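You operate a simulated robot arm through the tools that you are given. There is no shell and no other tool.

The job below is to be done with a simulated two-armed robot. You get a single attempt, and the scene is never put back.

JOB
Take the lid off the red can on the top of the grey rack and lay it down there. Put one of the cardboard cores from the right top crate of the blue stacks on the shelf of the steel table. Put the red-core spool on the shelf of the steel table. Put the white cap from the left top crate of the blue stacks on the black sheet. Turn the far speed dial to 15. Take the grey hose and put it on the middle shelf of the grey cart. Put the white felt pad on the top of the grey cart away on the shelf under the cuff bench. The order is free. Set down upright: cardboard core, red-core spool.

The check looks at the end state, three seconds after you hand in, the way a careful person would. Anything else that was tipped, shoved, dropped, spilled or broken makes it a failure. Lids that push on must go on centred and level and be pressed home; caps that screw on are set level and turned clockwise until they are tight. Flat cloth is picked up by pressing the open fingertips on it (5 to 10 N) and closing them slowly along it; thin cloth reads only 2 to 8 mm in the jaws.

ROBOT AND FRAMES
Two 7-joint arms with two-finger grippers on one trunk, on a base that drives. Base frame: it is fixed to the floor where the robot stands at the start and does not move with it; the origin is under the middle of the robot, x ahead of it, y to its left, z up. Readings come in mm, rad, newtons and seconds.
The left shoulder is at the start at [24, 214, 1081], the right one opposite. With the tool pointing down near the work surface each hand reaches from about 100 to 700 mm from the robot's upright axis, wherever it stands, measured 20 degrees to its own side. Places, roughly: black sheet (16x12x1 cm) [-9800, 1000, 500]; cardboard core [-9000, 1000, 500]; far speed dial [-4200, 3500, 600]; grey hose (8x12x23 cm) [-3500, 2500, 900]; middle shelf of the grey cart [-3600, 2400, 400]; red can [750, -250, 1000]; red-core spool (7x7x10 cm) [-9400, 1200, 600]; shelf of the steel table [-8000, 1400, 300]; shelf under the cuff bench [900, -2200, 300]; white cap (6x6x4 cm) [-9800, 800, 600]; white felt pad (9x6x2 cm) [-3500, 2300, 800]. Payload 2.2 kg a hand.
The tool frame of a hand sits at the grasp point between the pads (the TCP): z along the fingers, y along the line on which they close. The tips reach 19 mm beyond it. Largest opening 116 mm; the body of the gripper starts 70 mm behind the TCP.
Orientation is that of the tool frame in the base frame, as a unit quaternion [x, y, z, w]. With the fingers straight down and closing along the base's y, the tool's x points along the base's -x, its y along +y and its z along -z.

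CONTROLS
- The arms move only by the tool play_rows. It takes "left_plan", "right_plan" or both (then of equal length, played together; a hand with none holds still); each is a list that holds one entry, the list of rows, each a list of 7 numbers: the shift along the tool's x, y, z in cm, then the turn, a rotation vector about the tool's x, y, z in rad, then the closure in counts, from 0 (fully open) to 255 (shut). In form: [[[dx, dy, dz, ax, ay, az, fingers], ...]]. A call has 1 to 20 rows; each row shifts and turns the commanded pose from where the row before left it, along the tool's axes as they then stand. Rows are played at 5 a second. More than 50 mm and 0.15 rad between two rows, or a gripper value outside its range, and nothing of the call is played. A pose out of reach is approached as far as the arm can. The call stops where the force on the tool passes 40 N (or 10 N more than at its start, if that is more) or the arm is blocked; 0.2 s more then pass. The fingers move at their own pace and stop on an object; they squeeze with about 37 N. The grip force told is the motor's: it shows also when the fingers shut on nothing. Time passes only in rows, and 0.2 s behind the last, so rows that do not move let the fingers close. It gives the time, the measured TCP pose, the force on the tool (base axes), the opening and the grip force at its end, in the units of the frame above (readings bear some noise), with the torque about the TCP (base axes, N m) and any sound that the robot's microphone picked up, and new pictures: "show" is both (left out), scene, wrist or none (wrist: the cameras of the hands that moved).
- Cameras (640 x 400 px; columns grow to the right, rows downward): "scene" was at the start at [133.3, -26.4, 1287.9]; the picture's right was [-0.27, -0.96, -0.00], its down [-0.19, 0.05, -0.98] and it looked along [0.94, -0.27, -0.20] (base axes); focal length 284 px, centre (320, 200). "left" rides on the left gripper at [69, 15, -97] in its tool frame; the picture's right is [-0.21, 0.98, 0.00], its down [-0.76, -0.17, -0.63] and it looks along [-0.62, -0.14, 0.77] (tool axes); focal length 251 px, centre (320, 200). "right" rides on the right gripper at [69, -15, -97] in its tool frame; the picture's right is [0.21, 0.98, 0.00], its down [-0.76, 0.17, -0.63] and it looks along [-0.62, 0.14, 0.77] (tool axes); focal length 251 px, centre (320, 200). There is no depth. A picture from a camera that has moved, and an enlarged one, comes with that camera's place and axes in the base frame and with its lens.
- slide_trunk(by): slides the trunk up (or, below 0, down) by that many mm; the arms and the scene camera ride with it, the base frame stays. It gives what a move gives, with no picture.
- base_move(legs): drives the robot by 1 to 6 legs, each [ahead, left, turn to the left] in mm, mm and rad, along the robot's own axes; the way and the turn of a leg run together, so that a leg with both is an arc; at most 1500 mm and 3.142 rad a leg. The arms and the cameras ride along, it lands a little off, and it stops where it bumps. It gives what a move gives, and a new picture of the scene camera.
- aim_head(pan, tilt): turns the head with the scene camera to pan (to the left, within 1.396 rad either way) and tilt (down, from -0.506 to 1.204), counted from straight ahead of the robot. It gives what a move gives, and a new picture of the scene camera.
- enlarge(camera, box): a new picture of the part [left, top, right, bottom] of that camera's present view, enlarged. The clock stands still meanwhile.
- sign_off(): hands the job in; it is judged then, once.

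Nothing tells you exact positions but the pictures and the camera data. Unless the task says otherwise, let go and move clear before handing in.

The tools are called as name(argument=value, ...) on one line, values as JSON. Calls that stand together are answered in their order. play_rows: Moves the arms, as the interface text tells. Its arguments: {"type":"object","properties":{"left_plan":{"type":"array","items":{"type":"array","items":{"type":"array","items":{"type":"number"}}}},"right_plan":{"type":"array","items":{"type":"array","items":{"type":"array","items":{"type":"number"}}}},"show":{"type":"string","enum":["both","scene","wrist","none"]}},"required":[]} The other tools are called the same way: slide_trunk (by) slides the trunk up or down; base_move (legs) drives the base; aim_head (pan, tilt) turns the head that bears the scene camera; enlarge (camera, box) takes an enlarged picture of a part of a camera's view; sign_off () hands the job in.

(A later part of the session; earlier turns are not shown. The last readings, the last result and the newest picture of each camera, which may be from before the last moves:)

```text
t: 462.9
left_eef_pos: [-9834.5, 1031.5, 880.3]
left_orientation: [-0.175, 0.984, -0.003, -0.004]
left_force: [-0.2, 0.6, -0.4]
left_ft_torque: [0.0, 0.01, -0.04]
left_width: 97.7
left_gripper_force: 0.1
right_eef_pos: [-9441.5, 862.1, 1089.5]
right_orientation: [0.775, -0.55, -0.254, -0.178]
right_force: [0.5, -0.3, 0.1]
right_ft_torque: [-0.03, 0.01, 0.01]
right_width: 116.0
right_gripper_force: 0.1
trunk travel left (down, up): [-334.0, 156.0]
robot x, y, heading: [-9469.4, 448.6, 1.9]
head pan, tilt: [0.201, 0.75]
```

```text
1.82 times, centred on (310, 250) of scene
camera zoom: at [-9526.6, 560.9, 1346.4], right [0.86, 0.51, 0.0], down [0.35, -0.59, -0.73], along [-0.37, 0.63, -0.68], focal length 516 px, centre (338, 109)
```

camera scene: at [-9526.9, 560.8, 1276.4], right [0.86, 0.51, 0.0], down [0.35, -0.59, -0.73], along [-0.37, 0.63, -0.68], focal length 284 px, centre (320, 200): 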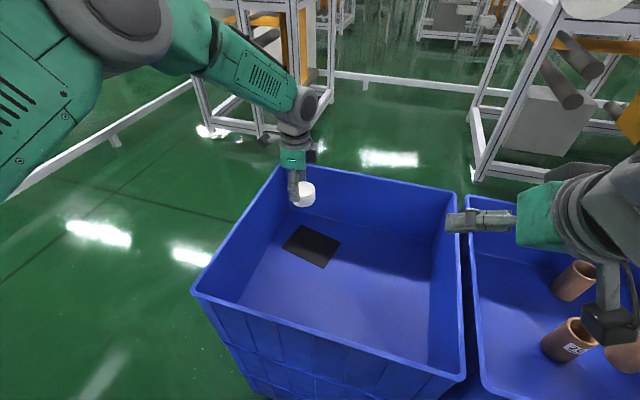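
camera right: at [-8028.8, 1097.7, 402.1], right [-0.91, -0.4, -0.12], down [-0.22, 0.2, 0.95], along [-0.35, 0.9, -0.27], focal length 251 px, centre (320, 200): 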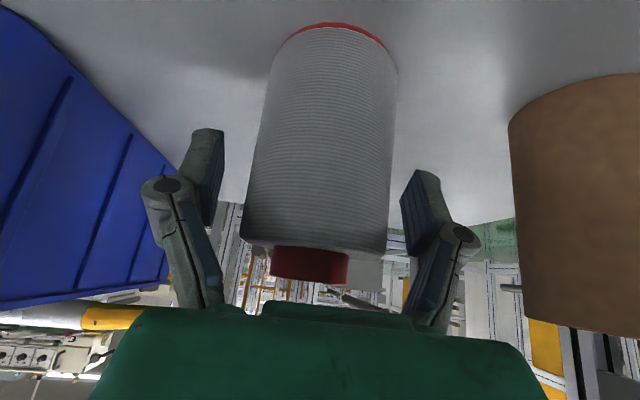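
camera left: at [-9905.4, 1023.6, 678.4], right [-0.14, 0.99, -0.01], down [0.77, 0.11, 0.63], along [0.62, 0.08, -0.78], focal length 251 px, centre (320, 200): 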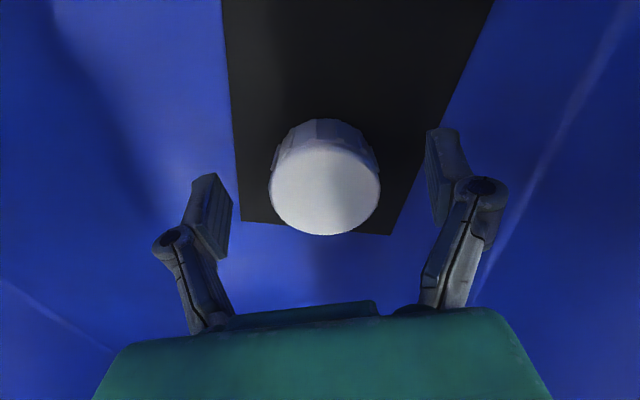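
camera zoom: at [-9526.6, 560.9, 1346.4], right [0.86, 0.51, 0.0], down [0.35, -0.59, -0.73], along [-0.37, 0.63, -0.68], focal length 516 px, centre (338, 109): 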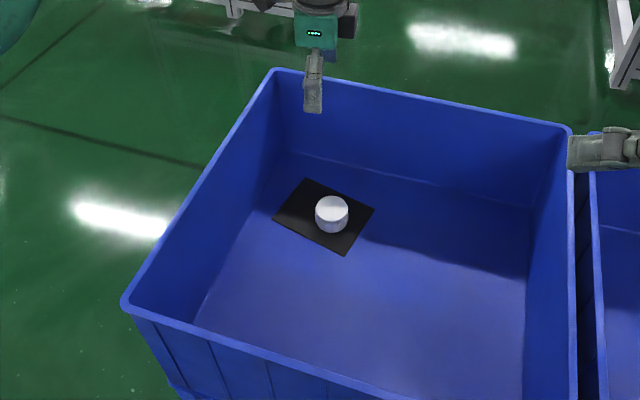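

The cap sits on the black sheet. Now back for the felt pad: I back off, reset the left hand, and turn toward +x along the corridor.

base_move(legs=[[-380, 0, 0]])

play_rows(left_plan=[[[0, 0, -1.9, 0, 0, -0.145, 0], [0, 0, -1.9, 0, 0, -0.145, 0], [0, 0, -1.9, 0, 0, -0.145, 0], [0, 0, -1.9, 0, 0, -0.145, 0], [0, 0, -1.9, 0, 0, -0.145, 0], [0, 0, -1.9, 0, 0, -0.145, 0], [0, 0, -1.9, 0, 0, -0.145, 0], [0, 0, -1.9, 0, 0, -0.145, 0], [0, 0, -1.9, 0, 0, -0.145, 0], [0, 0, -1.9, 0, 0, -0.145, 0], [0, 0, -1.9, 0, 0, -0.12, 0]]], show="none")

play_rows(left_plan=[[[3.5, 0, 0, 0, 0, 0, 0], [3.5, 0, 0, 0, 0, 0, 0], [3.5, 0, 0, 0, 0, 0, 0], [3.5, 0, 0, 0, 0, 0, 0], [3.5, 0, 0, 0, 0, 0, 0]]], right_plan=[[[0, 0, 0, 0, 0.15, 0, 0], [0, 0, 0, 0, 0.15, 0, 0], [0, 0, 0, 0, 0.15, 0, 0], [0, 0, 0, 0, 0.15, 0, 0], [0, 0, 0, 0, 0, 0, 0]]], show="scene")

```text
t: 465.3
left_eef_pos: [-9711.9, 672.7, 880.5]
left_orientation: [-0.177, 0.984, -0.002, -0.005]
left_force: [0.4, 0.5, 0.0]
left_ft_torque: [-0.02, -0.01, -0.01]
left_width: 97.9
left_gripper_force: 0.1
right_eef_pos: [-9317.7, 504.1, 1090.7]
right_orientation: [0.776, -0.549, -0.253, -0.179]
right_force: [0.5, -0.5, 0.4]
right_ft_torque: [0.0, 0.0, -0.01]
right_width: 116.0
right_gripper_force: 0.1
trunk travel left (down, up): [-334.0, 156.0]
robot x, y, heading: [-9345.4, 88.9, 1.91]
head pan, tilt: [0.201, 0.75]
camera scene: at [-9402.1, 201.8, 1346.4], right [0.86, 0.51, 0.0], down [0.35, -0.59, -0.73], along [-0.37, 0.63, -0.69], focal length 284 px, centre (320, 200)
```

scene: 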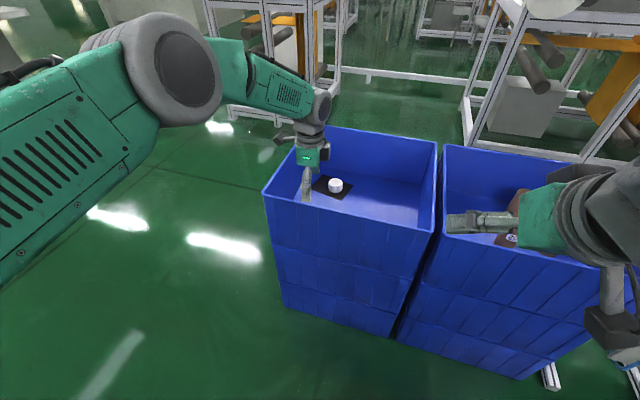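

```text
t: 467.7
left_eef_pos: [-9706.3, 670.3, 1094.9]
left_orientation: [0.821, -0.57, -0.003, 0.003]
left_force: [-1.0, 0.2, -0.1]
left_ft_torque: [0.0, -0.01, -0.02]
left_width: 115.9
left_gripper_force: 0.1
right_eef_pos: [-9316.4, 500.9, 1091.7]
right_orientation: [0.776, -0.549, -0.254, -0.18]
right_force: [0.5, -0.3, 0.4]
right_ft_torque: [0.01, -0.03, 0.01]
right_width: 115.6
right_gripper_force: 0.0
trunk travel left (down, up): [-334.0, 156.0]
robot x, y, heading: [-9345.5, 86.4, 1.908]
head pan, tilt: [0.201, 0.75]
```

```text
t: 468.9
left_eef_pos: [-9647.2, 501.3, 1093.0]
left_orientation: [0.82, -0.572, -0.003, 0.003]
left_force: [-0.3, 0.4, 0.0]
left_ft_torque: [0.04, 0.02, 0.0]
left_width: 115.9
left_gripper_force: 0.1
right_eef_pos: [-9317.8, 497.6, 1092.7]
right_orientation: [0.817, -0.577, -0.014, -0.01]
right_force: [-0.9, -0.7, 0.2]
right_ft_torque: [0.0, 0.0, 0.03]
right_width: 116.2
right_gripper_force: 0.0
trunk travel left (down, up): [-334.0, 156.0]
robot x, y, heading: [-9345.8, 89.4, 1.905]
head pan, tilt: [0.201, 0.75]
camera scene: at [-9402.6, 198.1, 1346.8], right [0.86, 0.51, 0.0], down [0.35, -0.59, -0.73], along [-0.37, 0.63, -0.68], focal length 284 px, centre (320, 200)
```

scene: 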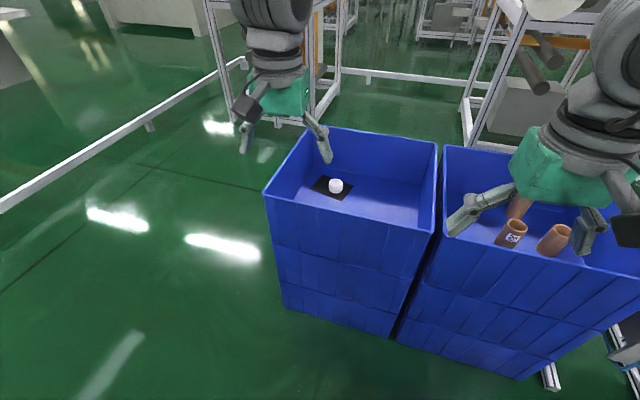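

play_rows(right_plan=[[[-3.5, -1, 0, 0, 0, 0, 0], [-3.5, -1, 0, 0, 0, 0, 0]]], show="none")

slide_trunk(by=-100)

base_move(legs=[[0, 0, -1.64], [1500, 0, 0]])

aim_head(pan=0.0, tilt=0.3)

```text
t: 469.5
left_eef_pos: [-9644.8, 507.2, 1092.3]
left_orientation: [0.821, -0.571, -0.003, 0.005]
left_force: [0.2, 1.4, 0.2]
left_ft_torque: [0.01, 0.03, -0.03]
left_width: 116.1
left_gripper_force: 0.0
right_eef_pos: [-9318.1, 576.1, 1093.3]
right_orientation: [0.817, -0.577, -0.014, -0.008]
right_force: [0.1, 0.1, -0.3]
right_ft_torque: [0.01, 0.01, 0.01]
right_width: 116.1
right_gripper_force: 0.1
trunk travel left (down, up): [-334.0, 156.0]
robot x, y, heading: [-9346.5, 89.0, 1.909]
head pan, tilt: [0.201, 0.75]
```

```text
t: 470.8
left_eef_pos: [-9645.9, 505.0, 992.5]
left_orientation: [0.821, -0.571, -0.004, 0.004]
left_force: [0.1, -0.4, 1.0]
left_ft_torque: [0.03, 0.01, -0.01]
left_width: 116.1
left_gripper_force: 0.1
right_eef_pos: [-9321.4, 573.8, 994.8]
right_orientation: [0.816, -0.578, -0.014, -0.008]
right_force: [-0.2, -0.3, -0.8]
right_ft_torque: [-0.03, -0.02, 0.02]
right_width: 116.1
right_gripper_force: 0.1
trunk travel left (down, up): [-234.0, 256.0]
robot x, y, heading: [-9344.6, 87.2, 1.907]
head pan, tilt: [0.201, 0.75]
```

```text
t: 482.3
left_eef_pos: [-7440.3, 728.1, 991.9]
left_orientation: [-0.13, 0.991, 0.006, -0.001]
left_force: [-1.8, 0.0, -0.2]
left_ft_torque: [0.02, 0.0, 0.01]
left_width: 116.1
left_gripper_force: 0.0
right_eef_pos: [-7401.1, 398.5, 993.4]
right_orientation: [-0.123, 0.992, 0.003, 0.015]
right_force: [-0.2, -0.2, 0.6]
right_ft_torque: [0.02, 0.01, -0.02]
right_width: 116.1
right_gripper_force: 0.0
trunk travel left (down, up): [-234.0, 256.0]
robot x, y, heading: [-7882.2, 470.0, 0.245]
head pan, tilt: [0.201, 0.75]
camera scene: at [-7765.2, 513.9, 1246.5], right [0.43, -0.9, 0.0], down [-0.62, -0.29, -0.73], along [0.66, 0.31, -0.68], focal length 284 px, centre (320, 200)
```

scene: 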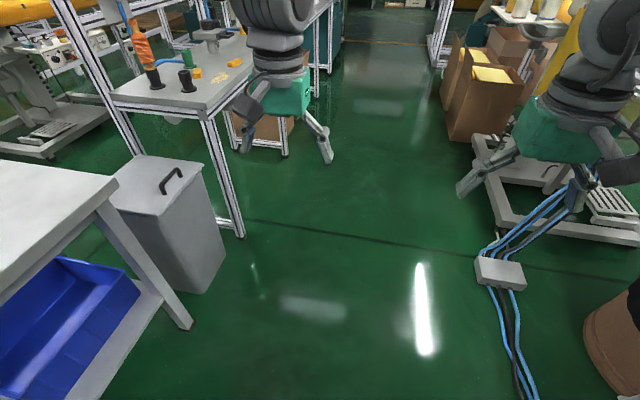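

```text
t: 483.2
left_eef_pos: [-7444.0, 728.2, 992.9]
left_orientation: [-0.13, 0.991, 0.005, 0.001]
left_force: [0.1, 0.3, -0.5]
left_ft_torque: [0.02, 0.01, 0.0]
left_width: 116.2
left_gripper_force: 0.0
right_eef_pos: [-7405.0, 396.9, 994.6]
right_orientation: [-0.123, 0.992, 0.004, 0.018]
right_force: [0.4, -0.2, 0.1]
right_ft_torque: [-0.03, 0.01, -0.01]
right_width: 115.9
right_gripper_force: 0.1
trunk travel left (down, up): [-234.0, 256.0]
robot x, y, heading: [-7884.8, 471.4, 0.242]
head pan, tilt: [0.0, 0.3]
camera scene: at [-7749.3, 500.7, 1286.7], right [0.24, -0.97, 0.0], down [-0.29, -0.07, -0.95], along [0.93, 0.23, -0.3], focal length 284 px, centre (320, 200)
```

scene: 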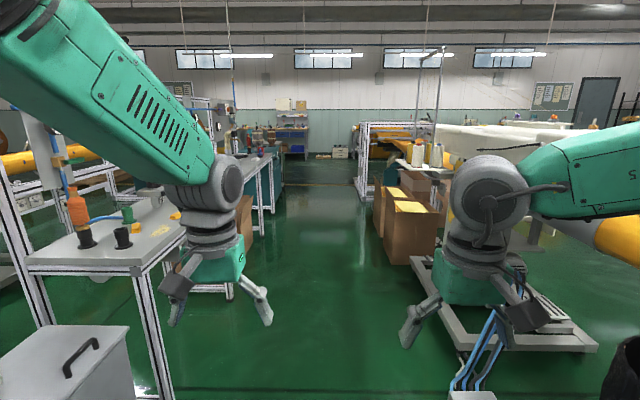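

base_move(legs=[[1500, 0, 0.02], [1500, 0, 0]])

base_move(legs=[[1350, 0, 0]])

aim_head(pan=0.5, tilt=0.45)

```text
t: 497.6
left_eef_pos: [-4516.2, 1348.3, 993.1]
left_orientation: [-0.112, 0.994, 0.006, 0.001]
left_force: [-0.3, 0.3, 0.5]
left_ft_torque: [0.03, 0.01, 0.0]
left_width: 115.9
left_gripper_force: 0.0
right_eef_pos: [-4490.6, 1016.3, 994.5]
right_orientation: [-0.104, 0.994, 0.004, 0.018]
right_force: [-0.2, 0.8, 0.6]
right_ft_torque: [-0.03, 0.0, -0.01]
right_width: 116.0
right_gripper_force: 0.0
trunk travel left (down, up): [-234.0, 256.0]
robot x, y, heading: [-4963.9, 1102.0, 0.203]
head pan, tilt: [0.0, 0.3]
camera scene: at [-4830.2, 1133.4, 1286.8], right [0.2, -0.98, 0.0], down [-0.29, -0.06, -0.95], along [0.93, 0.19, -0.3], focal length 284 px, centre (320, 200)
```

scene: 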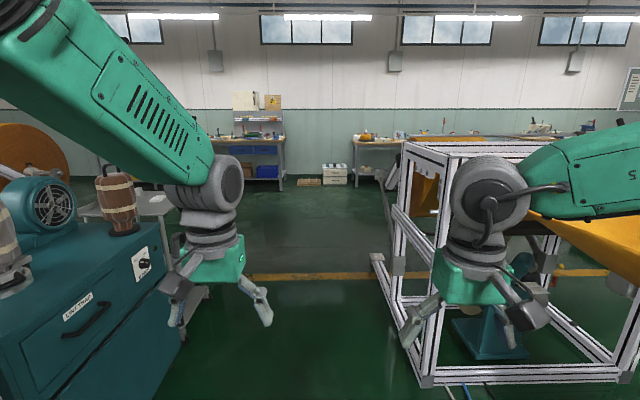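

```text
t: 504.3
left_eef_pos: [-3197.3, 1585.0, 995.1]
left_orientation: [-0.096, 0.995, 0.005, 0.002]
left_force: [0.6, 0.2, -0.2]
left_ft_torque: [0.0, 0.03, 0.01]
left_width: 115.9
left_gripper_force: 0.1
right_eef_pos: [-3181.7, 1250.8, 996.8]
right_orientation: [-0.087, 0.996, 0.004, 0.019]
right_force: [-0.3, 0.4, -0.1]
right_ft_torque: [0.04, 0.02, 0.0]
right_width: 116.3
right_gripper_force: 0.0
trunk travel left (down, up): [-234.0, 256.0]
robot x, y, heading: [-3650.6, 1358.3, 0.171]
head pan, tilt: [0.0, 0.3]
camera scene: at [-3514.9, 1378.9, 1286.8], right [0.17, -0.99, 0.0], down [-0.3, -0.05, -0.95], along [0.94, 0.16, -0.3], focal length 284 px, centre (320, 200)
```

scene: 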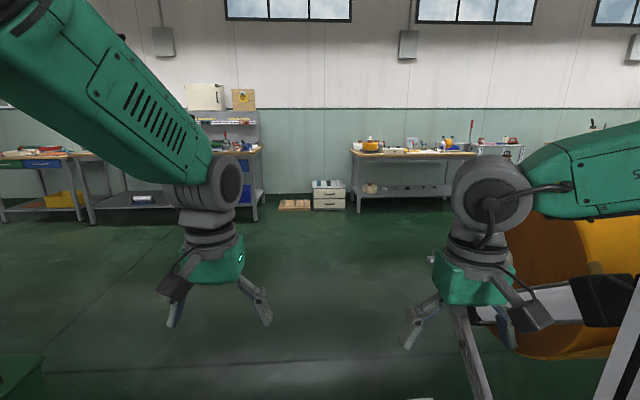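

```text
t: 505.2
left_eef_pos: [-3198.8, 1583.2, 996.3]
left_orientation: [-0.095, 0.995, 0.006, 0.004]
left_force: [0.1, 0.2, 0.6]
left_ft_torque: [0.0, -0.03, 0.01]
left_width: 115.9
left_gripper_force: 0.0
right_eef_pos: [-3185.5, 1250.3, 997.4]
right_orientation: [-0.087, 0.996, 0.002, 0.02]
right_force: [-0.8, 1.1, -0.2]
right_ft_torque: [-0.01, -0.01, 0.0]
right_width: 115.9
right_gripper_force: 0.0
trunk travel left (down, up): [-234.0, 256.0]
robot x, y, heading: [-3654.5, 1359.0, 0.17]
head pan, tilt: [0.499, 0.45]
camera scene: at [-3535.0, 1420.1, 1273.0], right [0.62, -0.78, 0.0], down [-0.34, -0.27, -0.9], along [0.7, 0.56, -0.44], focal length 284 px, centre (320, 200)
```

scene: 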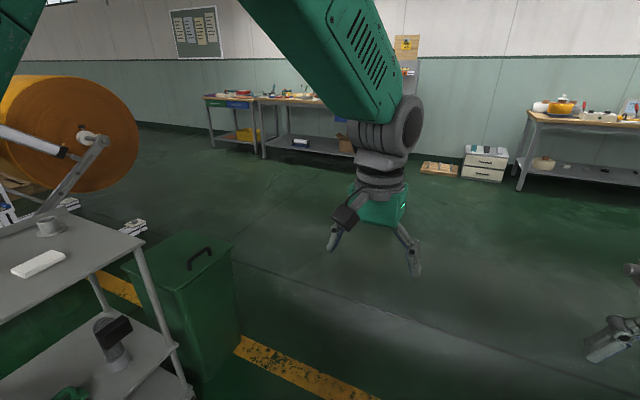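

I'm level with the cart. I shift left away from the roll machine, go ahead past the cart corner, and turn to face the cart again.

base_move(legs=[[0, 370, 0], [500, 0, 0], [0, 0, 1.63]])

aim_head(pan=0.3, tilt=0.7)

enlarge(camera="left", box=[0, 0, 640, 400])

```text
t: 514.0
left_eef_pos: [-3461.9, 2254.9, 996.5]
left_orientation: [0.787, -0.617, -0.007, 0.002]
left_force: [-0.2, 0.6, 0.0]
left_ft_torque: [0.0, -0.01, -0.01]
left_width: 116.3
left_gripper_force: 0.1
right_eef_pos: [-3129.5, 2286.8, 997.7]
right_orientation: [0.782, -0.623, -0.017, -0.011]
right_force: [-0.3, -0.3, 1.1]
right_ft_torque: [0.0, 0.02, 0.0]
right_width: 115.9
right_gripper_force: 0.0
trunk travel left (down, up): [-234.0, 256.0]
robot x, y, heading: [-3213.6, 1814.8, 1.793]
head pan, tilt: [0.499, 0.45]
camera scene: at [-3280.3, 1927.1, 1273.0], right [0.75, 0.66, 0.0], down [0.29, -0.33, -0.9], along [-0.59, 0.68, -0.44], focal length 284 px, centre (320, 200)
```

scene: 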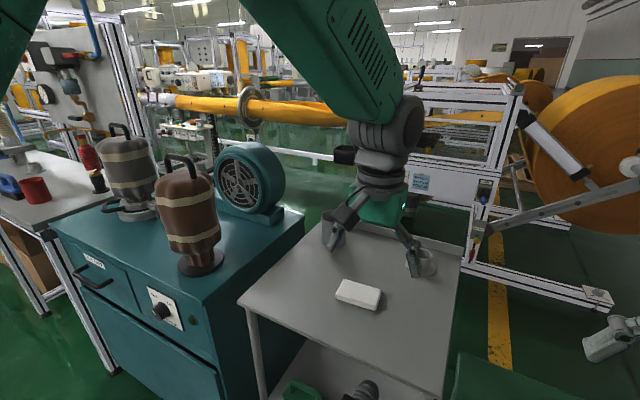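

```text
t: 514.8
left_eef_pos: [-3461.7, 2252.2, 996.8]
left_orientation: [0.786, -0.618, -0.008, 0.001]
left_force: [-0.2, 1.0, -0.5]
left_ft_torque: [-0.03, 0.01, 0.06]
left_width: 115.9
left_gripper_force: 0.0
right_eef_pos: [-3129.0, 2282.7, 998.7]
right_orientation: [0.781, -0.624, -0.018, -0.013]
right_force: [0.1, -0.9, 0.1]
right_ft_torque: [0.02, 0.03, -0.04]
right_width: 116.1
right_gripper_force: 0.2
trunk travel left (down, up): [-234.0, 256.0]
robot x, y, heading: [-3218.1, 1811.2, 1.793]
head pan, tilt: [0.3, 0.7]
camera scene: at [-3263.7, 1930.9, 1250.8], right [0.87, 0.5, 0.0], down [0.32, -0.56, -0.76], along [-0.38, 0.66, -0.65], focal length 284 px, centre (320, 200)
```

scene: 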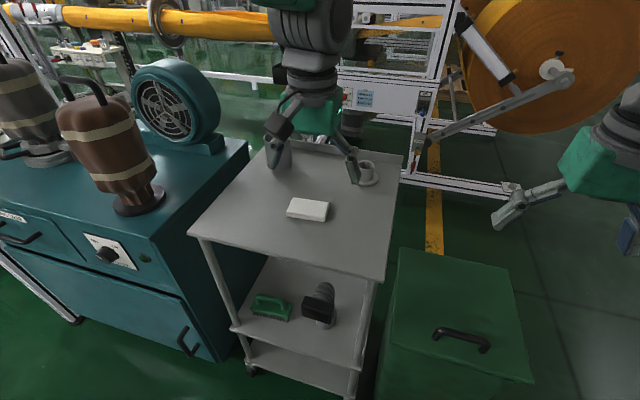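

```text
1.00 times, centred on (320, 200) of left (not enlarged: the box is as wide or as high as the picture)
camera zoom: at [-3460.6, 2181.3, 1094.3], right [-1.0, -0.02, 0.01], down [-0.01, 0.77, 0.64], along [-0.02, 0.64, -0.77], focal length 251 px, centre (320, 200)
```

zoom: 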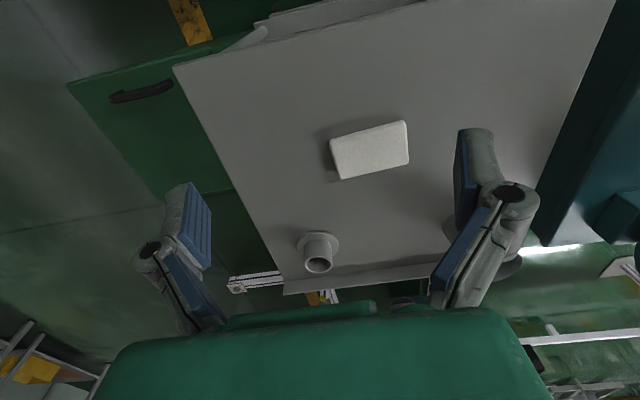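

The pad lies at (-3526, 2324), its long side square to me. I back up a little, extend the left hand over it and pitch it 45° so the pad stays flat when set on the low shelf.

base_move(legs=[[-113, 0, 0.03]])

play_rows(left_plan=[[[-3.9, 0.9, 0, 0, 0, 0, 0], [-3.9, 0.9, 0, 0, 0, 0, 0], [-3.9, 0.9, 0, 0, 0, 0, 0], [-3.9, 0.9, 0, 0, 0, 0, 0], [-3.9, 0.9, 0, 0, 0, 0, 0], [0, 0, 0, 0, -0.15, 0, 0], [0, 0, 0, 0, -0.15, 0, 0], [0, 0, 0, 0, -0.15, 0, 0], [0, 0, 0, 0, -0.15, 0, 0], [0, 0, 0, 0, -0.15, 0, 0], [0, 0, 0, 0, -0.035, 0, 0], [0, 0, 0, 0, 0, 0, 0]]])

```text
t: 516.0
left_eef_pos: [-3447.0, 2133.0, 998.9]
left_orientation: [0.794, -0.608, -0.008, 0.001]
left_force: [-0.6, -0.6, -0.5]
left_ft_torque: [0.05, -0.02, -0.01]
left_width: 116.1
left_gripper_force: 0.0
right_eef_pos: [-3115.9, 2175.0, 998.8]
right_orientation: [0.79, -0.613, -0.018, -0.012]
right_force: [-0.1, -0.1, -0.4]
right_ft_torque: [0.02, 0.02, 0.03]
right_width: 116.0
right_gripper_force: 0.1
trunk travel left (down, up): [-234.0, 256.0]
robot x, y, heading: [-3187.7, 1701.9, 1.817]
head pan, tilt: [0.3, 0.7]
camera scene: at [-3238.8, 1819.0, 1250.8], right [0.85, 0.52, 0.0], down [0.33, -0.55, -0.76], along [-0.4, 0.65, -0.65], focal length 284 px, centre (320, 200)
```

scene: 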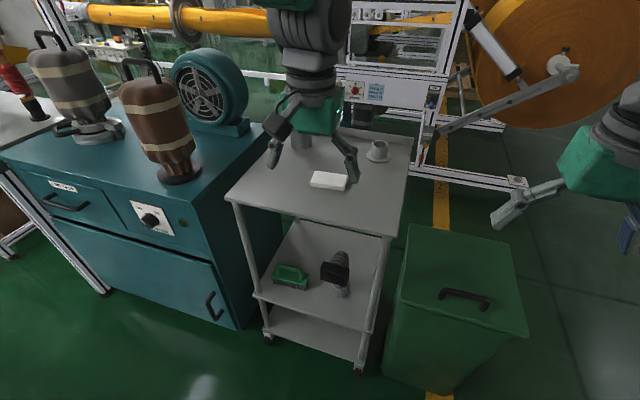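

```text
t: 518.6
left_eef_pos: [-3541.7, 2306.5, 1002.9]
left_orientation: [0.73, -0.561, -0.312, -0.234]
left_force: [-0.4, 0.5, -0.1]
left_ft_torque: [0.0, 0.0, 0.0]
left_width: 116.0
left_gripper_force: 0.2
right_eef_pos: [-3116.7, 2170.9, 1000.3]
right_orientation: [0.789, -0.614, -0.019, -0.013]
right_force: [-0.6, -0.2, 0.5]
right_ft_torque: [0.01, -0.01, 0.02]
right_width: 116.1
right_gripper_force: 0.0
trunk travel left (down, up): [-234.0, 256.0]
robot x, y, heading: [-3188.7, 1708.0, 1.82]
head pan, tilt: [0.3, 0.7]
camera scene: at [-3240.4, 1819.1, 1250.7], right [0.85, 0.52, 0.0], down [0.34, -0.55, -0.76], along [-0.4, 0.65, -0.65], focal length 284 px, centre (320, 200)
camera left: at [-3527.7, 2190.9, 1020.9], right [-0.98, -0.11, 0.16], down [0.15, 0.12, 0.98], along [-0.13, 0.99, -0.1], focal length 251 px, centre (320, 200)
```

scene: 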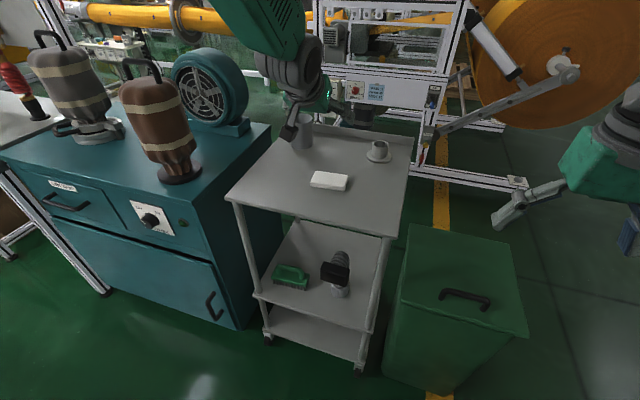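
left: 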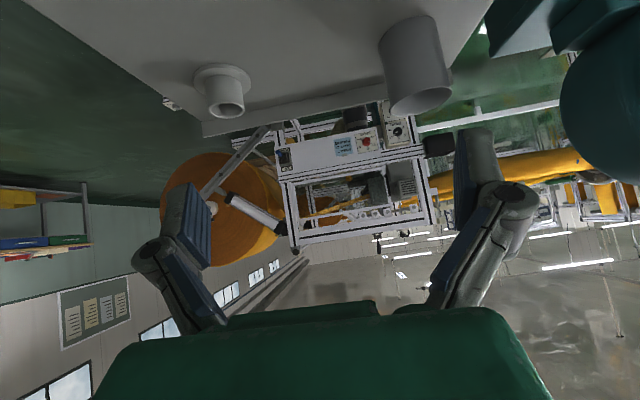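

play_rows(left_plan=[[[-0.4, -1.15, 0.4, 0, 0, 0, 0], [-0.4, -1.15, 0.4, 0, 0, 0, 0], [0, 0, 0, 0, 0, 0, 0]]], show="none")

slide_trunk(by=-115)

enlarge(camera="left", box=[0, 0, 640, 400])

enlarge(camera="scene", box=[230, 60, 430, 220])

```text
t: 519.4
left_eef_pos: [-3522.1, 2324.5, 1003.1]
left_orientation: [0.731, -0.561, -0.312, -0.233]
left_force: [0.0, 1.0, 0.3]
left_ft_torque: [0.0, 0.02, -0.01]
left_width: 116.0
left_gripper_force: 0.0
right_eef_pos: [-3116.2, 2170.5, 1000.7]
right_orientation: [0.79, -0.613, -0.02, -0.014]
right_force: [-0.2, -0.4, 0.5]
right_ft_torque: [-0.02, 0.0, -0.02]
right_width: 116.1
right_gripper_force: 0.1
trunk travel left (down, up): [-234.0, 256.0]
robot x, y, heading: [-3191.8, 1702.2, 1.817]
head pan, tilt: [0.3, 0.7]
```

```text
t: 520.9
left_eef_pos: [-3522.0, 2323.0, 887.9]
left_orientation: [0.731, -0.561, -0.311, -0.233]
left_force: [0.9, -0.1, 0.2]
left_ft_torque: [0.02, -0.01, 0.01]
left_width: 116.1
left_gripper_force: 0.1
right_eef_pos: [-3117.4, 2170.9, 885.5]
right_orientation: [0.789, -0.614, -0.02, -0.014]
right_force: [-0.6, 0.0, -0.5]
right_ft_torque: [0.02, -0.02, 0.0]
right_width: 116.1
right_gripper_force: 0.0
trunk travel left (down, up): [-119.0, 371.0]
robot x, y, heading: [-3188.3, 1705.4, 1.816]
head pan, tilt: [0.3, 0.7]
```

```text
1.00 times, centred on (320, 200) of left (not enlarged: the box is as wide or as high as the picture)
camera zoom: at [-3507.1, 2207.6, 906.3], right [-0.98, -0.11, 0.16], down [0.15, 0.12, 0.98], along [-0.13, 0.99, -0.1], focal length 251 px, centre (320, 200)
```

zoom: 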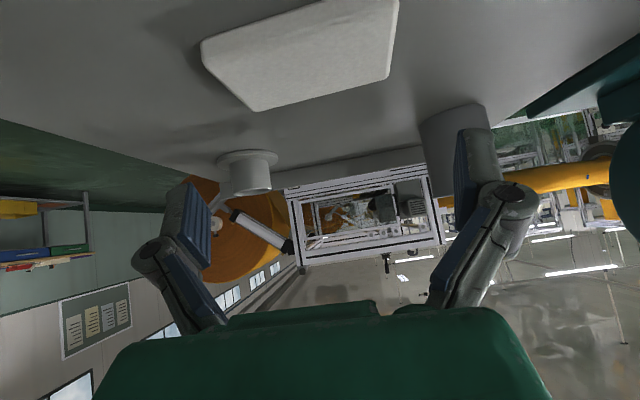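

```text
2.50 times, centred on (330, 140) of scene
camera zoom: at [-3240.2, 1818.5, 1135.8], right [0.85, 0.52, 0.0], down [0.34, -0.55, -0.76], along [-0.4, 0.65, -0.65], focal length 709 px, centre (295, 350)
```

zoom: 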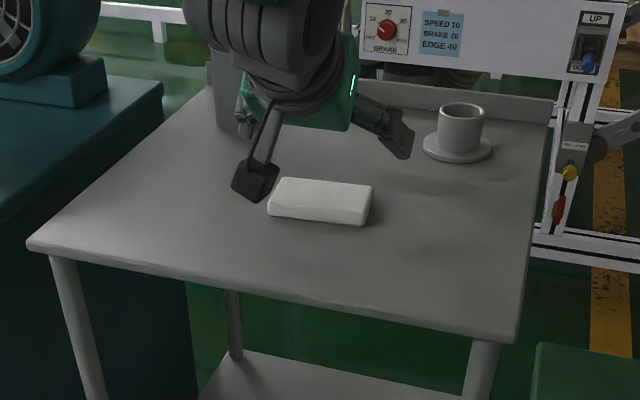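

play_rows(left_plan=[[[1.1, 0, -1.1, 0, 0, 0, 0], [0, 0, 0, 0, 0, 0, 0]]], show="none")

slide_trunk(by=-40)

enlarge(camera="left", box=[0, 0, 640, 400])

enlarge(camera="scene", box=[230, 40, 430, 200])

```text
t: 521.5
left_eef_pos: [-3518.4, 2310.0, 887.5]
left_orientation: [0.731, -0.561, -0.312, -0.233]
left_force: [0.1, 0.6, 0.0]
left_ft_torque: [-0.03, 0.01, 0.0]
left_width: 116.2
left_gripper_force: 0.1
right_eef_pos: [-3117.1, 2170.6, 884.2]
right_orientation: [0.789, -0.614, -0.019, -0.013]
right_force: [0.0, -0.2, -0.7]
right_ft_torque: [0.01, -0.02, -0.03]
right_width: 115.9
right_gripper_force: 0.1
trunk travel left (down, up): [-119.0, 371.0]
robot x, y, heading: [-3187.5, 1704.1, 1.82]
head pan, tilt: [0.3, 0.7]
```

```text
t: 522.3
left_eef_pos: [-3518.1, 2309.0, 848.0]
left_orientation: [0.731, -0.56, -0.312, -0.232]
left_force: [0.1, -0.2, 0.0]
left_ft_torque: [-0.03, 0.0, 0.01]
left_width: 116.2
left_gripper_force: 0.1
right_eef_pos: [-3117.0, 2170.6, 846.0]
right_orientation: [0.789, -0.613, -0.019, -0.014]
right_force: [0.1, 0.3, -0.8]
right_ft_torque: [0.03, 0.03, 0.01]
right_width: 116.2
right_gripper_force: 0.1
trunk travel left (down, up): [-79.0, 411.0]
robot x, y, heading: [-3189.2, 1704.5, 1.821]
head pan, tilt: [0.3, 0.7]
```

```text
1.00 times, centred on (320, 200) of left (not enlarged: the box is as wide or as high as the picture)
camera zoom: at [-3503.3, 2192.6, 866.7], right [-0.98, -0.11, 0.16], down [0.15, 0.12, 0.98], along [-0.13, 0.99, -0.1], focal length 251 px, centre (320, 200)
```

zoom: 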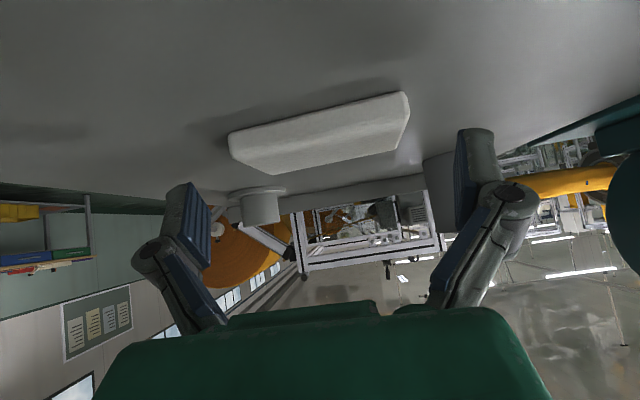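

```text
2.50 times, centred on (330, 120) of scene
camera zoom: at [-3240.2, 1818.2, 1095.8], right [0.85, 0.52, 0.0], down [0.34, -0.55, -0.76], along [-0.4, 0.65, -0.65], focal length 709 px, centre (295, 400)
```

zoom: 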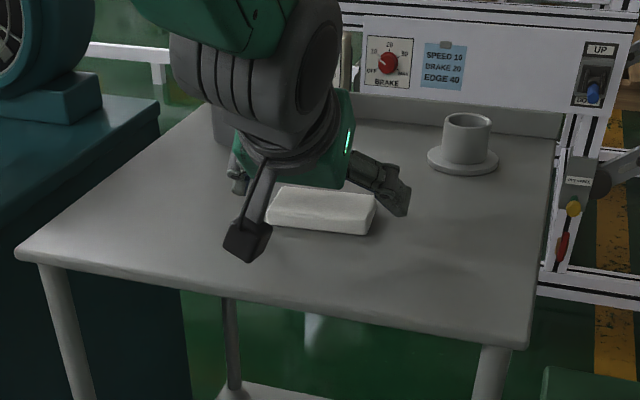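

slide_trunk(by=-9)

play_rows(left_plan=[[[0, 0, 0, 0, 0, 0, 30], [0, 0, 0, 0, 0, 0, 60], [0, 0, 0, 0, 0, 0, 255], [0, 0, 0, 0, 0, 0, 255], [0, 0, 0, 0, 0, 0, 255]]], show="wrist")

enlarge(camera="scene", box=[230, 40, 430, 200])

```text
t: 522.9
left_eef_pos: [-3520.6, 2309.1, 839.9]
left_orientation: [0.731, -0.56, -0.313, -0.233]
left_force: [0.4, 0.5, -0.1]
left_ft_torque: [-0.01, 0.02, -0.03]
left_width: 116.1
left_gripper_force: 0.0
right_eef_pos: [-3117.4, 2171.5, 836.8]
right_orientation: [0.79, -0.613, -0.018, -0.014]
right_force: [1.5, -0.9, -0.4]
right_ft_torque: [0.01, 0.0, -0.02]
right_width: 116.0
right_gripper_force: 0.0
trunk travel left (down, up): [-70.0, 420.0]
robot x, y, heading: [-3185.9, 1704.1, 1.818]
head pan, tilt: [0.3, 0.7]
```

```text
t: 524.1
left_eef_pos: [-3517.6, 2309.7, 838.3]
left_orientation: [0.731, -0.561, -0.312, -0.232]
left_force: [-0.3, 0.1, 1.4]
left_ft_torque: [0.0, -0.01, -0.02]
left_width: 85.4
left_gripper_force: 36.9
right_eef_pos: [-3116.3, 2170.2, 836.2]
right_orientation: [0.79, -0.613, -0.019, -0.013]
right_force: [-0.5, 0.4, 0.3]
right_ft_torque: [0.0, -0.02, 0.02]
right_width: 115.9
right_gripper_force: 0.0
trunk travel left (down, up): [-70.0, 420.0]
robot x, y, heading: [-3191.5, 1707.4, 1.821]
head pan, tilt: [0.3, 0.7]
camera left: at [-3503.3, 2192.8, 857.5], right [-0.98, -0.11, 0.16], down [0.15, 0.12, 0.98], along [-0.13, 0.99, -0.1], focal length 251 px, centre (320, 200)
```

left: 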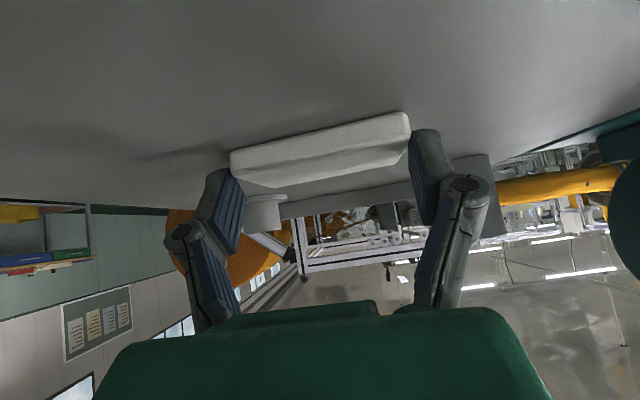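

```text
2.50 times, centred on (330, 120) of scene
camera zoom: at [-3240.1, 1818.1, 1086.8], right [0.85, 0.52, 0.0], down [0.34, -0.55, -0.76], along [-0.4, 0.65, -0.65], focal length 709 px, centre (295, 400)
```

zoom: 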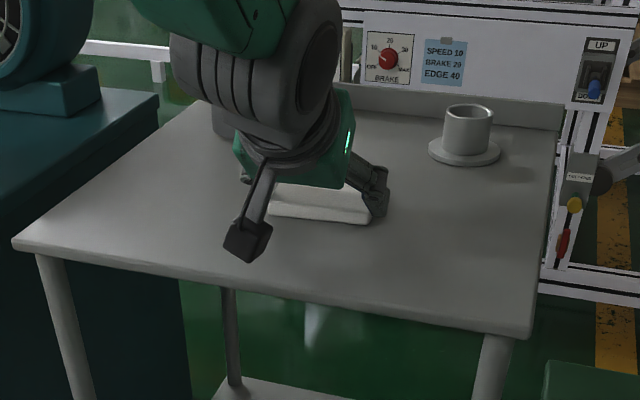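

Gripped (85 mm). I lift with the trunk and check.

slide_trunk(by=60)

enlarge(camera="left", box=[0, 0, 640, 400])

enlarge(camera="scene", box=[230, 40, 430, 200])

```text
t: 525.1
left_eef_pos: [-3519.7, 2310.0, 897.8]
left_orientation: [0.731, -0.561, -0.313, -0.233]
left_force: [0.0, 0.4, -0.3]
left_ft_torque: [-0.02, 0.02, -0.01]
left_width: 85.7
left_gripper_force: 36.9
right_eef_pos: [-3117.4, 2170.6, 897.0]
right_orientation: [0.79, -0.613, -0.018, -0.013]
right_force: [0.4, -0.7, 0.4]
right_ft_torque: [-0.04, 0.0, 0.02]
right_width: 116.0
right_gripper_force: 0.1
trunk travel left (down, up): [-130.0, 360.0]
robot x, y, heading: [-3186.3, 1704.7, 1.819]
head pan, tilt: [0.3, 0.7]
```

```text
1.00 times, centred on (320, 200) of left (not enlarged: the box is as wide or as high as the picture)
camera zoom: at [-3503.4, 2193.1, 916.8], right [-0.98, -0.11, 0.16], down [0.15, 0.12, 0.98], along [-0.13, 0.99, -0.1], focal length 251 px, centre (320, 200)
```

zoom: 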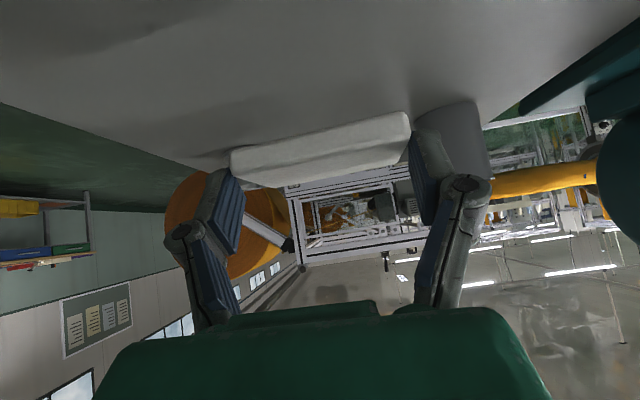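

```text
2.50 times, centred on (330, 120) of scene
camera zoom: at [-3240.3, 1818.9, 1146.6], right [0.85, 0.52, 0.0], down [0.34, -0.55, -0.76], along [-0.4, 0.65, -0.65], focal length 709 px, centre (295, 400)
```

zoom: 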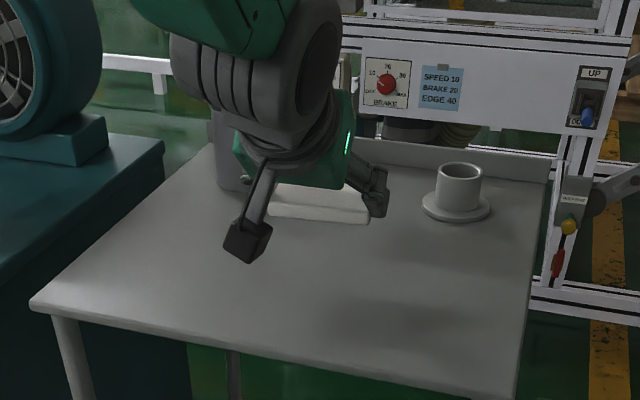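

The pad is held flat. I raise it, slide clear to the right, turn toward +x and travel back toward the cuff bench.

slide_trunk(by=120)

base_move(legs=[[0, -720, 0], [0, 0, -1.82]])

aim_head(pan=-0.2, tilt=0.3)

```text
t: 526.6
left_eef_pos: [-3518.0, 2310.0, 1018.4]
left_orientation: [0.731, -0.56, -0.313, -0.232]
left_force: [0.1, 0.5, -0.3]
left_ft_torque: [0.03, -0.01, -0.03]
left_width: 85.6
left_gripper_force: 37.0
right_eef_pos: [-3116.5, 2171.2, 1017.1]
right_orientation: [0.79, -0.613, -0.019, -0.013]
right_force: [-0.1, -0.2, 0.0]
right_ft_torque: [-0.02, -0.01, 0.03]
right_width: 116.2
right_gripper_force: 0.0
trunk travel left (down, up): [-250.0, 240.0]
robot x, y, heading: [-3188.3, 1707.9, 1.817]
head pan, tilt: [0.3, 0.7]
```

```text
t: 535.0
left_eef_pos: [-1807.8, 2045.0, 1018.8]
left_orientation: [0.0, 0.921, 0.007, 0.389]
left_force: [-0.1, -0.3, 0.2]
left_ft_torque: [-0.01, 0.01, -0.01]
left_width: 85.0
left_gripper_force: 36.5
right_eef_pos: [-2044.7, 1691.8, 1015.2]
right_orientation: [0.006, 1.0, 0.001, 0.023]
right_force: [-0.2, -0.3, 0.1]
right_ft_torque: [0.01, 0.01, -0.01]
right_width: 116.1
right_gripper_force: 0.1
trunk travel left (down, up): [-250.0, 240.0]
robot x, y, heading: [-2482.1, 1881.9, -0.011]
head pan, tilt: [0.3, 0.7]
camera scene: at [-2351.8, 1904.6, 1266.7], right [0.28, -0.96, 0.0], down [-0.62, -0.18, -0.76], along [0.73, 0.22, -0.65], focal length 284 px, centre (320, 200)
```

scene: 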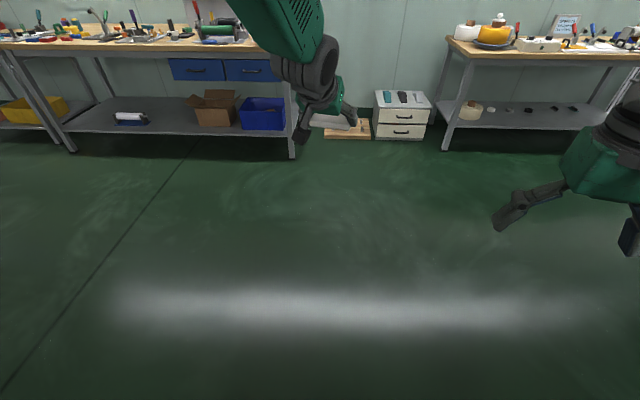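

```text
t: 535.9
left_eef_pos: [-1809.8, 2043.6, 1022.1]
left_orientation: [0.0, 0.92, 0.006, 0.392]
left_force: [0.2, -0.7, -0.9]
left_ft_torque: [0.03, 0.01, 0.0]
left_width: 85.6
left_gripper_force: 37.0
right_eef_pos: [-2047.2, 1691.9, 1017.3]
right_orientation: [0.005, 1.0, 0.002, 0.024]
right_force: [0.7, 0.5, 0.2]
right_ft_torque: [0.0, 0.03, -0.03]
right_width: 116.0
right_gripper_force: 0.1
trunk travel left (down, up): [-250.0, 240.0]
robot x, y, heading: [-2478.0, 1883.2, -0.011]
head pan, tilt: [-0.201, 0.3]
camera scene: at [-2341.9, 1860.4, 1302.6], right [-0.21, -0.98, 0.0], down [-0.29, 0.07, -0.95], along [0.93, -0.2, -0.3], focal length 284 px, centre (320, 200)
```

scene: 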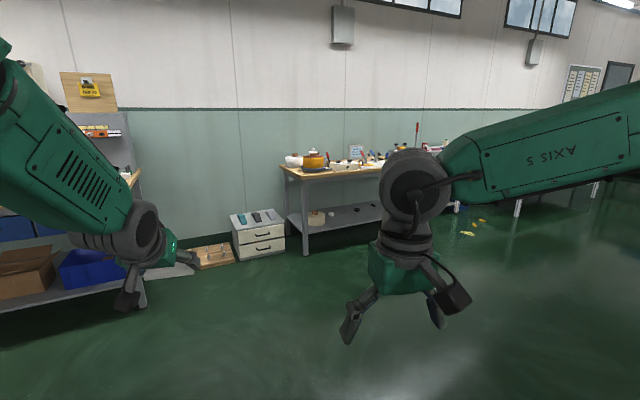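

base_move(legs=[[900, 0, 0], [350, -1000, 0], [450, -1150, 0]])

aim_head(pan=-0.7, tilt=0.3)

aim_head(pan=-1.2, tilt=0.4)

```text
t: 551.8
left_eef_pos: [-141.2, -183.5, 1019.8]
left_orientation: [0.003, 0.921, 0.0, 0.39]
left_force: [-0.2, 0.6, -0.2]
left_ft_torque: [0.0, -0.03, -0.03]
left_width: 85.3
left_gripper_force: 37.0
right_eef_pos: [-383.3, -532.8, 1018.7]
right_orientation: [0.011, 1.0, -0.003, 0.025]
right_force: [-0.2, 1.3, 0.4]
right_ft_torque: [-0.06, -0.04, 0.0]
right_width: 116.2
right_gripper_force: 0.1
trunk travel left (down, up): [-250.0, 240.0]
robot x, y, heading: [-814.6, -349.9, -0.023]
head pan, tilt: [-0.201, 0.3]
camera scene: at [-674.8, -358.2, 1302.9], right [-0.22, -0.97, 0.01], down [-0.29, 0.06, -0.95], along [0.93, -0.21, -0.3], focal length 284 px, centre (320, 200)
```

scene: 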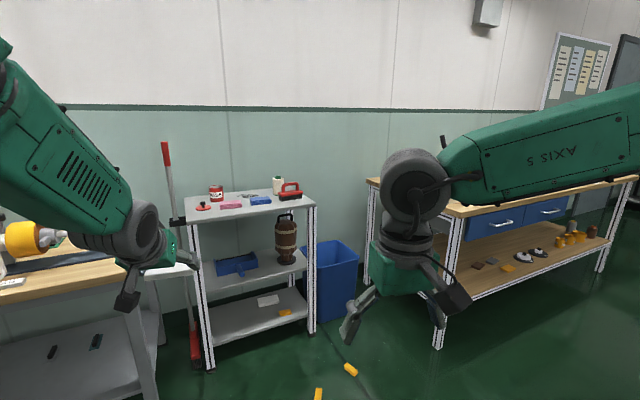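

```text
t: 552.7
left_eef_pos: [-145.4, -190.3, 1023.1]
left_orientation: [0.005, 0.92, 0.002, 0.391]
left_force: [-0.2, 0.2, -1.3]
left_ft_torque: [-0.02, -0.01, 0.03]
left_width: 85.2
left_gripper_force: 37.4
right_eef_pos: [-386.7, -539.4, 1019.2]
right_orientation: [0.011, 1.0, 0.0, 0.026]
right_force: [-0.3, -0.2, 0.7]
right_ft_torque: [-0.02, 0.04, 0.02]
right_width: 115.8
right_gripper_force: 0.1
trunk travel left (down, up): [-250.0, 240.0]
robot x, y, heading: [-807.1, -344.2, -0.025]
head pan, tilt: [-0.7, 0.3]
camera scene: at [-696.1, -406.1, 1303.0], right [-0.66, -0.75, 0.0], down [-0.23, 0.19, -0.95], along [0.72, -0.63, -0.3], focal length 284 px, centre (320, 200)
```

scene: 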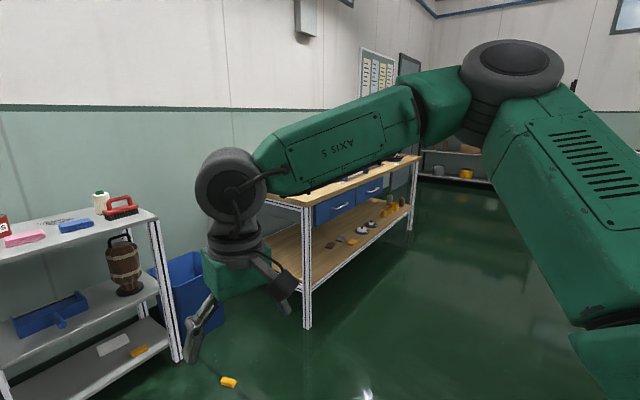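

```text
t: 553.6
left_eef_pos: [-145.6, -193.4, 1023.8]
left_orientation: [0.004, 0.92, 0.004, 0.392]
left_force: [-0.1, 0.1, -0.6]
left_ft_torque: [0.02, 0.02, 0.0]
left_width: 85.1
left_gripper_force: 37.6
right_eef_pos: [-385.9, -541.9, 1018.5]
right_orientation: [0.012, 1.0, 0.002, 0.027]
right_force: [0.0, -0.8, -0.3]
right_ft_torque: [0.03, 0.01, 0.05]
right_width: 116.0
right_gripper_force: 0.1
trunk travel left (down, up): [-250.0, 240.0]
robot x, y, heading: [-811.9, -345.3, -0.026]
head pan, tilt: [-1.201, 0.4]
camera scene: at [-734.7, -436.4, 1293.6], right [-0.94, -0.34, 0.0], down [-0.14, 0.37, -0.92], along [0.31, -0.87, -0.39], focal length 284 px, centre (320, 200)
```

scene: 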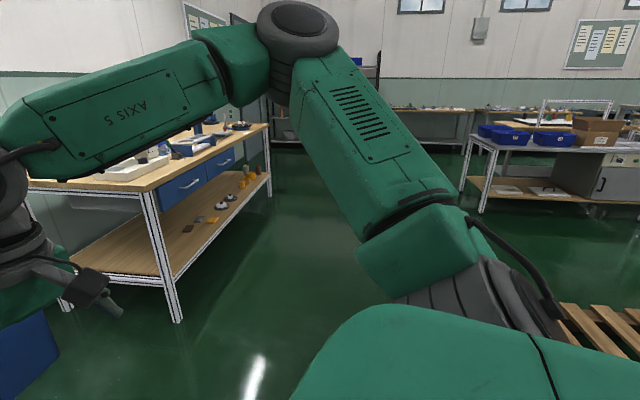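

The cuff bench: front-left leg at about (483, -1335), shelf z≈290, its left part free. I drive there in steps.

base_move(legs=[[180, -800, 0], [380, -800, 0.25]])

aim_head(pan=0.2, tilt=0.5)

```text
t: 562.2
left_eef_pos: [418.1, -1562.1, 1022.7]
left_orientation: [-0.117, 0.913, 0.052, 0.388]
left_force: [0.4, 1.2, -1.1]
left_ft_torque: [-0.03, 0.01, 0.0]
left_width: 85.1
left_gripper_force: 37.0
right_eef_pos: [275.5, -1963.4, 1020.2]
right_orientation: [-0.119, 0.993, 0.002, 0.027]
right_force: [-0.4, 0.7, -0.2]
right_ft_torque: [-0.02, -0.03, -0.03]
right_width: 116.1
right_gripper_force: 0.2
trunk travel left (down, up): [-250.0, 240.0]
robot x, y, heading: [-183.2, -1887.9, 0.238]
head pan, tilt: [-1.201, 0.4]
camera scene: at [-88.3, -1950.6, 1294.0], right [-0.82, -0.57, 0.01], down [-0.22, 0.32, -0.92], along [0.52, -0.76, -0.39], focal length 284 px, centre (320, 200)
```

scene: 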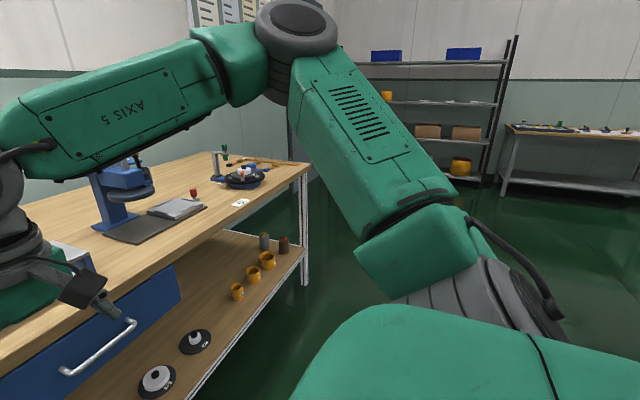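

```text
t: 563.8
left_eef_pos: [417.5, -1567.1, 1024.5]
left_orientation: [-0.116, 0.913, 0.053, 0.388]
left_force: [-0.5, -0.1, -0.1]
left_ft_torque: [-0.03, 0.01, 0.0]
left_width: 85.1
left_gripper_force: 37.0
right_eef_pos: [273.8, -1967.8, 1020.3]
right_orientation: [-0.119, 0.993, 0.004, 0.027]
right_force: [-0.1, 0.1, -0.5]
right_ft_torque: [0.03, -0.01, -0.02]
right_width: 115.7
right_gripper_force: 0.1
trunk travel left (down, up): [-250.0, 240.0]
robot x, y, heading: [-185.3, -1888.8, 0.232]
head pan, tilt: [0.201, 0.499]
camera scene: at [-57.0, -1842.5, 1284.4], right [0.42, -0.91, 0.0], down [-0.44, -0.2, -0.88], along [0.79, 0.37, -0.48], focal length 284 px, centre (320, 200)
```

scene: 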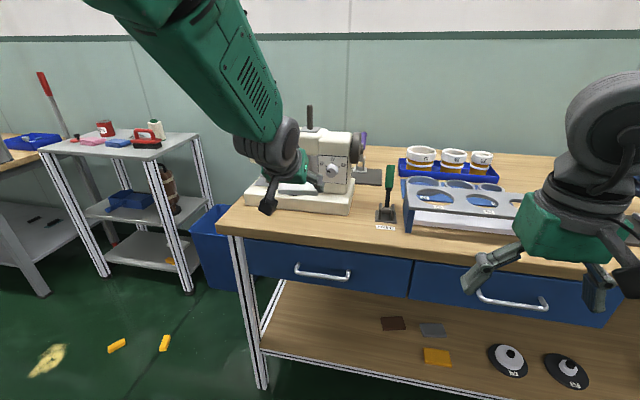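

Drawers run along the bench front, so I will place the pad near the left leg, clear of the handles. I shift left and lower the arm in front of the bench.

base_move(legs=[[-30, 86, 0]])

play_rows(left_plan=[[[3.39, 0, 2.83, 0, 0, 0, 255], [3.39, 0, 2.83, 0, 0, 0, 255], [3.39, 0, 2.83, 0, 0, 0, 255], [3.39, 0, 2.83, 0, 0, 0, 255], [3.39, 0, 2.83, 0, 0, 0, 255]]], show="scene")

```text
t: 564.9
left_eef_pos: [378.8, -1536.8, 1030.0]
left_orientation: [-0.104, 0.913, 0.067, 0.389]
left_force: [0.8, -4.7, -0.5]
left_ft_torque: [0.29, -0.01, 0.28]
left_width: 85.1
left_gripper_force: 37.1
right_eef_pos: [235.3, -1932.2, 1015.7]
right_orientation: [-0.116, 0.993, 0.019, 0.026]
right_force: [1.4, -1.4, -0.2]
right_ft_torque: [0.09, 0.09, -0.03]
right_width: 116.3
right_gripper_force: 0.1
trunk travel left (down, up): [-250.0, 240.0]
robot x, y, heading: [-227.8, -1823.5, 0.238]
head pan, tilt: [0.201, 0.499]
camera scene: at [-95.8, -1809.4, 1284.3], right [0.42, -0.91, -0.03], down [-0.44, -0.18, -0.88], along [0.79, 0.38, -0.48], focal length 284 px, centre (320, 200)
```

scene: 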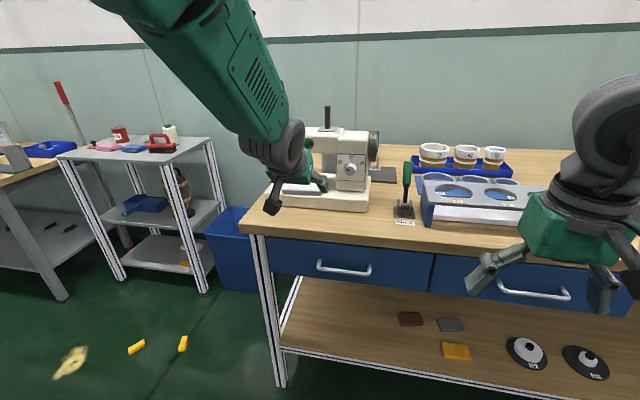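

```text
t: 566.1
left_eef_pos: [350.5, -1488.6, 800.7]
left_orientation: [-0.114, 0.912, 0.047, 0.392]
left_force: [-0.5, 1.9, -1.4]
left_ft_torque: [-0.11, 0.02, -0.1]
left_width: 84.8
left_gripper_force: 37.4
right_eef_pos: [220.1, -1882.4, 1023.4]
right_orientation: [-0.118, 0.993, -0.004, 0.029]
right_force: [-0.5, 0.3, 0.2]
right_ft_torque: [-0.1, -0.01, 0.02]
right_width: 115.9
right_gripper_force: 0.0
trunk travel left (down, up): [-250.0, 240.0]
robot x, y, heading: [-231.3, -1815.3, 0.233]
head pan, tilt: [0.201, 0.499]
camera scene: at [-106.1, -1755.7, 1283.9], right [0.42, -0.91, 0.01], down [-0.44, -0.21, -0.87], along [0.79, 0.37, -0.49], focal length 284 px, centre (320, 200)
```

scene: 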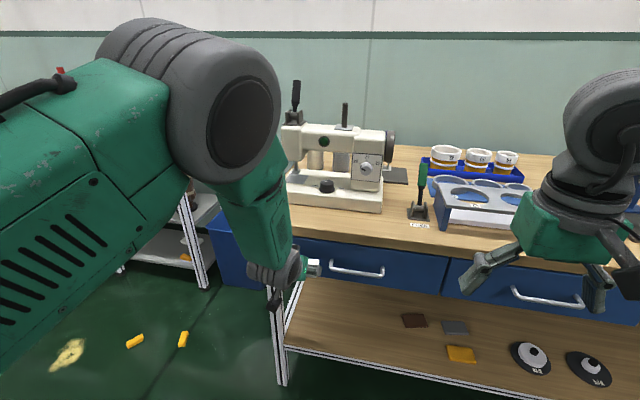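

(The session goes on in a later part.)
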